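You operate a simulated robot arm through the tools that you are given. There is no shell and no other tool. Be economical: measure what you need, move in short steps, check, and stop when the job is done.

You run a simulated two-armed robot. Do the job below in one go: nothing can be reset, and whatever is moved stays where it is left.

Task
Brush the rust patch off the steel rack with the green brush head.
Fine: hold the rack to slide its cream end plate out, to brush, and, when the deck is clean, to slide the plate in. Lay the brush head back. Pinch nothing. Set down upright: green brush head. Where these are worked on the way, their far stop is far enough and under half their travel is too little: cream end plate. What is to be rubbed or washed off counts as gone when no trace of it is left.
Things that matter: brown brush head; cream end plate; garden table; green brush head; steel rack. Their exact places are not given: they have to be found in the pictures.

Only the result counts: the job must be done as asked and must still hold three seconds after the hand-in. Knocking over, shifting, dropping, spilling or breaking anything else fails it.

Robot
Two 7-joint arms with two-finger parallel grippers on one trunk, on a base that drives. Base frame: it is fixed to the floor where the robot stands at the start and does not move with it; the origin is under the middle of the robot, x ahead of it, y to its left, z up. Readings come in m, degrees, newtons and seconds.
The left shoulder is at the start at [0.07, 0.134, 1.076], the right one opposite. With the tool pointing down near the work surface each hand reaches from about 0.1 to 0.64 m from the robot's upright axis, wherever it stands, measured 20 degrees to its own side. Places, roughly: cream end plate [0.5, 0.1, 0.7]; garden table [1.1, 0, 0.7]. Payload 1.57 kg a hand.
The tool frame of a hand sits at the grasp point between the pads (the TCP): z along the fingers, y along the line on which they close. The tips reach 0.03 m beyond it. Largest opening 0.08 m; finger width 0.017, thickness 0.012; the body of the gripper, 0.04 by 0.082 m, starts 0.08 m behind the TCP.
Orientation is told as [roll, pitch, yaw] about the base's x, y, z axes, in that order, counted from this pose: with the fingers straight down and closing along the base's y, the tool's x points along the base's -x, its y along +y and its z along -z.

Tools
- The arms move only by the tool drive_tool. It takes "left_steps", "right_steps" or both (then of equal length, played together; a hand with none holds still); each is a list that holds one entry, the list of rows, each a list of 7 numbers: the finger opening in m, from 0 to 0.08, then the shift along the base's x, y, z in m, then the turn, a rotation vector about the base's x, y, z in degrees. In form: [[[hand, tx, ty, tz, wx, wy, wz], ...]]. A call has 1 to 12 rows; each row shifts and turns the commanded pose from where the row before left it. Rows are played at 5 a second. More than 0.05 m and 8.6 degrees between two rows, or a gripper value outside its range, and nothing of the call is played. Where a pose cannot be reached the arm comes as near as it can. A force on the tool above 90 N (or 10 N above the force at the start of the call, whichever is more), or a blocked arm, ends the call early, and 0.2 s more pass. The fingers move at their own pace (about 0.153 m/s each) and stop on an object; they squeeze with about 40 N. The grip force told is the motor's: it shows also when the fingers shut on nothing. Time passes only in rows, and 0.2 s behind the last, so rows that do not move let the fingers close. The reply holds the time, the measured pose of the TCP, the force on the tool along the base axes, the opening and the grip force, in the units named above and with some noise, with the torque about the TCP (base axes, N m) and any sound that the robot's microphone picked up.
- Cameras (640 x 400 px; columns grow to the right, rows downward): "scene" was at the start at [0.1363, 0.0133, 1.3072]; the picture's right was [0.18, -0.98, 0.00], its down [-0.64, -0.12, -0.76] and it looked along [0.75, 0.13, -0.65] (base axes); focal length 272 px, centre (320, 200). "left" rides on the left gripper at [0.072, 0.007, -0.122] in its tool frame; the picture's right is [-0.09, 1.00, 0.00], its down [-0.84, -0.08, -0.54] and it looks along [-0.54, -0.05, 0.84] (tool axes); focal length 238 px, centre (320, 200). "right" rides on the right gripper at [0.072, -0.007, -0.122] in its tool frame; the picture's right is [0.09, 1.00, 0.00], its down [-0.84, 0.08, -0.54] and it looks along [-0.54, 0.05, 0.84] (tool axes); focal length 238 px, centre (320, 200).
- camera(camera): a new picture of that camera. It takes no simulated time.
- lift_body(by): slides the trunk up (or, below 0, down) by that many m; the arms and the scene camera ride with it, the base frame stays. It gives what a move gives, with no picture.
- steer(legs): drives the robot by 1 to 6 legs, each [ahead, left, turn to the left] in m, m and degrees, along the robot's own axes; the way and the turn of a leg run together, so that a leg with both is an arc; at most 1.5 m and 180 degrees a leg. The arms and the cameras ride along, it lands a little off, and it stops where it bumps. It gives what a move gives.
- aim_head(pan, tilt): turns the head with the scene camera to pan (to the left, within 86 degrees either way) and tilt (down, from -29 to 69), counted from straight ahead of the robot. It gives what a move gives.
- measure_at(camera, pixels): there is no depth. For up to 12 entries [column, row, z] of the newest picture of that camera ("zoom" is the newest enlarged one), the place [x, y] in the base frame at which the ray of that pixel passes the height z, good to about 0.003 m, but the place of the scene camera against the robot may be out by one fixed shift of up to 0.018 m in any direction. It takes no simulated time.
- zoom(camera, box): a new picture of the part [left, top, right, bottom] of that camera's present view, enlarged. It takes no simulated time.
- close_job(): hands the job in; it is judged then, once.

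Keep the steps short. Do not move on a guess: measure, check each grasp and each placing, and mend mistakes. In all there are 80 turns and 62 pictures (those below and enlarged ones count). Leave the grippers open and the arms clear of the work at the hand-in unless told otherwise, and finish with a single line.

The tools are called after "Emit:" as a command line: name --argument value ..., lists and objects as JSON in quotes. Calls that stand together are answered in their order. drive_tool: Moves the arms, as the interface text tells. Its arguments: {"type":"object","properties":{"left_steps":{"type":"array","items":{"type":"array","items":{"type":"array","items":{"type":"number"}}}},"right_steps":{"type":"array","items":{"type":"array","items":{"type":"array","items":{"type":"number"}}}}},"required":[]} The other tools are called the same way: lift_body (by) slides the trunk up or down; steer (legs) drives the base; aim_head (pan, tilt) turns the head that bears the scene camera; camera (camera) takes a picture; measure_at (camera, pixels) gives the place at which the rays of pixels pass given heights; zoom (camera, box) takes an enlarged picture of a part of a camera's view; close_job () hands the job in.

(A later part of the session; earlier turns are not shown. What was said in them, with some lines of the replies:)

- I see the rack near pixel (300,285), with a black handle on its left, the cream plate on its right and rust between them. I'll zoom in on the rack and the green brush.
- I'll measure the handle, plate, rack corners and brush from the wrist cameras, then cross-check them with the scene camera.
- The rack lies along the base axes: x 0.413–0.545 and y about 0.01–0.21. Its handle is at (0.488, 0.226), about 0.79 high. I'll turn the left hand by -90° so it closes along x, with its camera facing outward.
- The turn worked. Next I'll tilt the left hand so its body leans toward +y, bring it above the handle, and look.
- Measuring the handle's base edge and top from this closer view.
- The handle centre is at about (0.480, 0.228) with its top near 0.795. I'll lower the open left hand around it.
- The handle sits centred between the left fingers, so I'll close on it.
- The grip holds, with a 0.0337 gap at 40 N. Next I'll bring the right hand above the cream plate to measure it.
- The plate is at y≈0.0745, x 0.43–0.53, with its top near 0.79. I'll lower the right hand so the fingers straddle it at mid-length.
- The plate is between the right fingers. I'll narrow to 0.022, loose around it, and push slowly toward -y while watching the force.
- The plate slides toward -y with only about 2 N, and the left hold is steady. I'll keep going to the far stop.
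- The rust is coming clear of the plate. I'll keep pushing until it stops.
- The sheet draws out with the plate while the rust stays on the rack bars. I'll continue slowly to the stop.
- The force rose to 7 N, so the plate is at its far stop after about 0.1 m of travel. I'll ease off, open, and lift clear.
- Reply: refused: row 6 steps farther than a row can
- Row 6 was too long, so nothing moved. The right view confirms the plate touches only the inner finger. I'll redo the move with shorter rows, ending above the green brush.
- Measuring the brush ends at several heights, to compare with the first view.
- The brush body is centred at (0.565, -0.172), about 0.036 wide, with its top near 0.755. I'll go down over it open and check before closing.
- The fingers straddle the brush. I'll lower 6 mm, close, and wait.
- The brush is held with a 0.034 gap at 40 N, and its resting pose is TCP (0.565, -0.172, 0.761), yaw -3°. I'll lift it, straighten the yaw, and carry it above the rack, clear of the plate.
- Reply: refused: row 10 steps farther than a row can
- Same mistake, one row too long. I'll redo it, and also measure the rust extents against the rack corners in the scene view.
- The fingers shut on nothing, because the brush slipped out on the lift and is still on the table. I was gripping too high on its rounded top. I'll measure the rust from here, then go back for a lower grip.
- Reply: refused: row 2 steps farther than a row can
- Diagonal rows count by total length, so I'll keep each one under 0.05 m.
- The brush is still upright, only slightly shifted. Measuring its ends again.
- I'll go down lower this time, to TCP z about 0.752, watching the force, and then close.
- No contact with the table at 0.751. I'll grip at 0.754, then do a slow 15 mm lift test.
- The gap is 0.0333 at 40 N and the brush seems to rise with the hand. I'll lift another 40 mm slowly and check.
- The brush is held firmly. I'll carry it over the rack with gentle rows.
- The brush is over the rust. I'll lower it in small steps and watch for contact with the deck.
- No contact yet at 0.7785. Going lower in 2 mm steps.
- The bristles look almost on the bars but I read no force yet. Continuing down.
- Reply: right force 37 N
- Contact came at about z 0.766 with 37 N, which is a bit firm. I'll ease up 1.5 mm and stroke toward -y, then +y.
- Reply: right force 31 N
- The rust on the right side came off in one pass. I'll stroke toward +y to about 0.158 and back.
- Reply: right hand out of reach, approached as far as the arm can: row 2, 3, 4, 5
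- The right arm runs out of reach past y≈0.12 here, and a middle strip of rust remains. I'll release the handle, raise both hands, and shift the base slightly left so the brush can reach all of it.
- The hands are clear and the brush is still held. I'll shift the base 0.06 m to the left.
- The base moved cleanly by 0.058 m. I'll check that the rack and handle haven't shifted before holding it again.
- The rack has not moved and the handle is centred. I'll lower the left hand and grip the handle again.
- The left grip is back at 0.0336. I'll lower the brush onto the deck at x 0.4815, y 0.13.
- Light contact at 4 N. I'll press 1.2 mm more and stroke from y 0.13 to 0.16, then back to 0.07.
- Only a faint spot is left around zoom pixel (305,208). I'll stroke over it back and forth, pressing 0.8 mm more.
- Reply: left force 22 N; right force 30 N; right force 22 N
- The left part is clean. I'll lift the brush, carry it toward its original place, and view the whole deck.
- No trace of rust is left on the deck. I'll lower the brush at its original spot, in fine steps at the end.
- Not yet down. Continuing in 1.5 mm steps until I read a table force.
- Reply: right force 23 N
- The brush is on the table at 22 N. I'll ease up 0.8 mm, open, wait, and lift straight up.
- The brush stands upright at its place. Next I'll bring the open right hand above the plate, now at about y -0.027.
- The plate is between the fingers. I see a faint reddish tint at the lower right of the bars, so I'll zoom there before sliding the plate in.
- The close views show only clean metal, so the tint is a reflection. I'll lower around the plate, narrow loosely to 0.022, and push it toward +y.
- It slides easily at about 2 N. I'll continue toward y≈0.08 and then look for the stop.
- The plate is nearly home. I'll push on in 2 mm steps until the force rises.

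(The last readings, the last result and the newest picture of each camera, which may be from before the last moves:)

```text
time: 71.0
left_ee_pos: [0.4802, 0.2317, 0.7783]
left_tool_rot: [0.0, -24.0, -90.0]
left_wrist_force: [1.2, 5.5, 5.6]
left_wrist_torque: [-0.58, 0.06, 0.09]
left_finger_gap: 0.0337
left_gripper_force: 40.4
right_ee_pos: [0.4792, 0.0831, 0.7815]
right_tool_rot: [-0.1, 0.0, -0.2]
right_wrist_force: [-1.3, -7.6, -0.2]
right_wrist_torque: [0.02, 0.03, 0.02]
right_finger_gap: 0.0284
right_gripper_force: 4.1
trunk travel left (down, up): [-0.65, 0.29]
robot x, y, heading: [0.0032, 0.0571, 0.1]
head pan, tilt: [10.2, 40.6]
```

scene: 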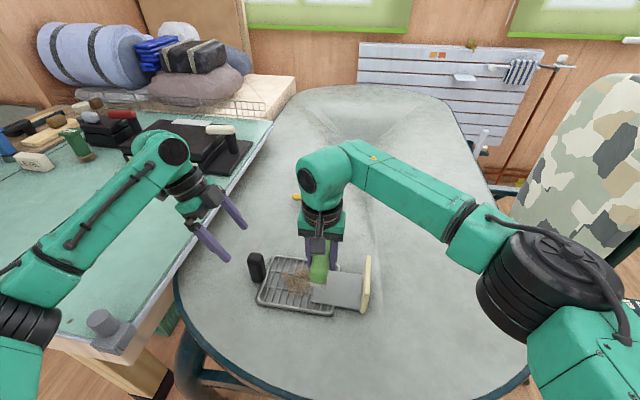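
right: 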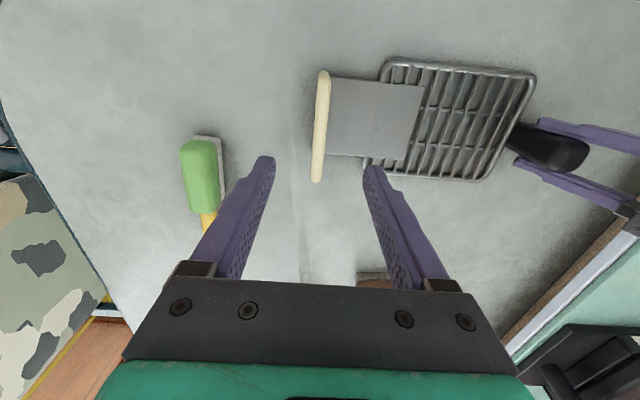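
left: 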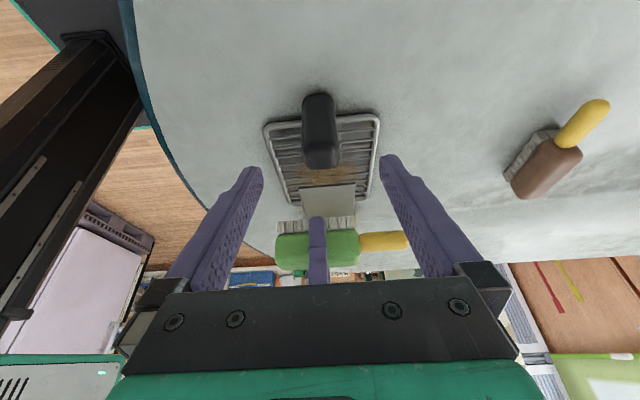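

The force rose to 7.6 N, so the plate is at its inner stop. I'll back off, open the right hand and lift it away to the right.

Emit:
drive_tool --right_steps '[[[0.024, 0, -0.005, 0, 0, 0, 0], [0.04, 0, 0, 0, 0, 0, 0], [0.06, 0, 0, 0, 0, 0, 0], [0.06, 0, 0, 0.03, 0, 0, 0], [0.06, 0, 0, 0.04, 0, 0, 0], [0.08, 0, 0, 0.04, 0, 0, 0], [0.08, -0.01, -0.04, 0.02, 0, 0, 0], [0.08, -0.01, -0.04, 0.02, 0, 0, 0], [0.08, -0.01, -0.04, 0.02, 0, 0, 0], [0.08, -0.01, -0.04, 0.02, 0, 0, 0]]]'

Emit:
drive_tool --left_steps '[[[0.03, 0, 0, 0, 0, 0, 0], [0.05, 0, 0, 0, 0, 0, 0], [0.08, 0, 0, 0, 0, 0, 0], [0.08, 0, 0, 0, 0, 0, 0], [0.08, 0, 0.01, 0.0225, 0, 0, 0], [0.08, 0, 0.01, 0.0225, 0, 0, 0], [0.08, 0, 0.01, 0.0225, 0, 0, 0], [0.08, 0, 0.01, 0.0225, 0, 0, 0], [0.08, 0, 0, 0.04, 0, 0, 0], [0.08, 0, 0, 0.04, 0, 0, 0]]]'

Emit:
camera --camera "scene"

Emit:
zoom --camera "scene" --box '[250, 230, 370, 330]'

```text
time: 73.2
left_ee_pos: [0.4803, 0.2303, 0.7776]
left_tool_rot: [0.0, -24.0, -90.1]
left_wrist_force: [-0.2, -2.6, 6.6]
left_wrist_torque: [0.08, -0.05, 0.05]
left_finger_gap: 0.034
left_gripper_force: 40.1
right_ee_pos: [0.4374, -0.0834, 0.9683]
right_tool_rot: [0.1, -0.1, -0.1]
right_wrist_force: [-0.1, 1.3, 0.7]
right_wrist_torque: [0.01, 0.01, -0.01]
right_finger_gap: 0.0801
right_gripper_force: 0.0
trunk travel left (down, up): [-0.65, 0.29]
robot x, y, heading: [0.0014, 0.0569, -0.1]
head pan, tilt: [10.2, 40.6]
```

```text
time: 75.4
left_ee_pos: [0.4818, 0.2718, 0.9483]
left_tool_rot: [-0.1, -24.0, -90.1]
left_wrist_force: [-0.5, 0.2, 0.8]
left_wrist_torque: [0.04, 0.01, -0.06]
left_finger_gap: 0.0798
left_gripper_force: 0.1
right_ee_pos: [0.4377, -0.0832, 0.9688]
right_tool_rot: [-0.1, 0.0, -0.2]
right_wrist_force: [0.0, -0.3, -0.6]
right_wrist_torque: [0.0, 0.0, -0.01]
right_finger_gap: 0.0801
right_gripper_force: 0.2
trunk travel left (down, up): [-0.65, 0.29]
robot x, y, heading: [0.0005, 0.0588, -0.1]
head pan, tilt: [10.2, 40.6]
```

```text
4 pictures are left
```

scene: 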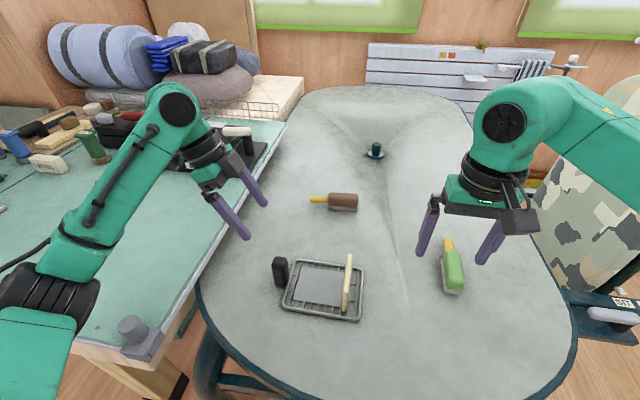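

```text
4.00 times, centred on (310, 280) of scene
```

zoom: 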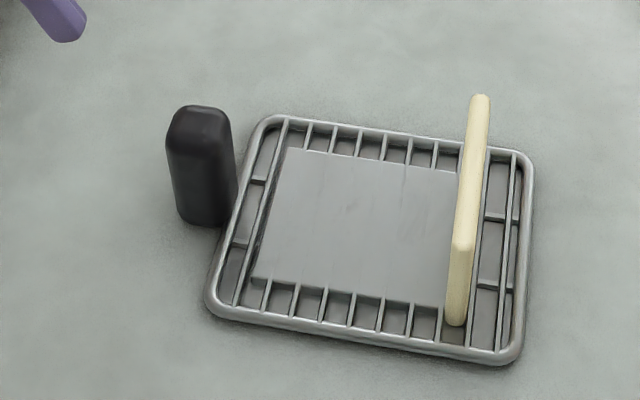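

The deck shows no rust, the plate is in, the brush stands upright at its place, and both hands are open and clear. Handing in.

Emit:
close_job

```text
The job is handed in.
```

The rust is off the rack, the cream end plate is slid back in to its stop, and the green brush head is back upright where it started.
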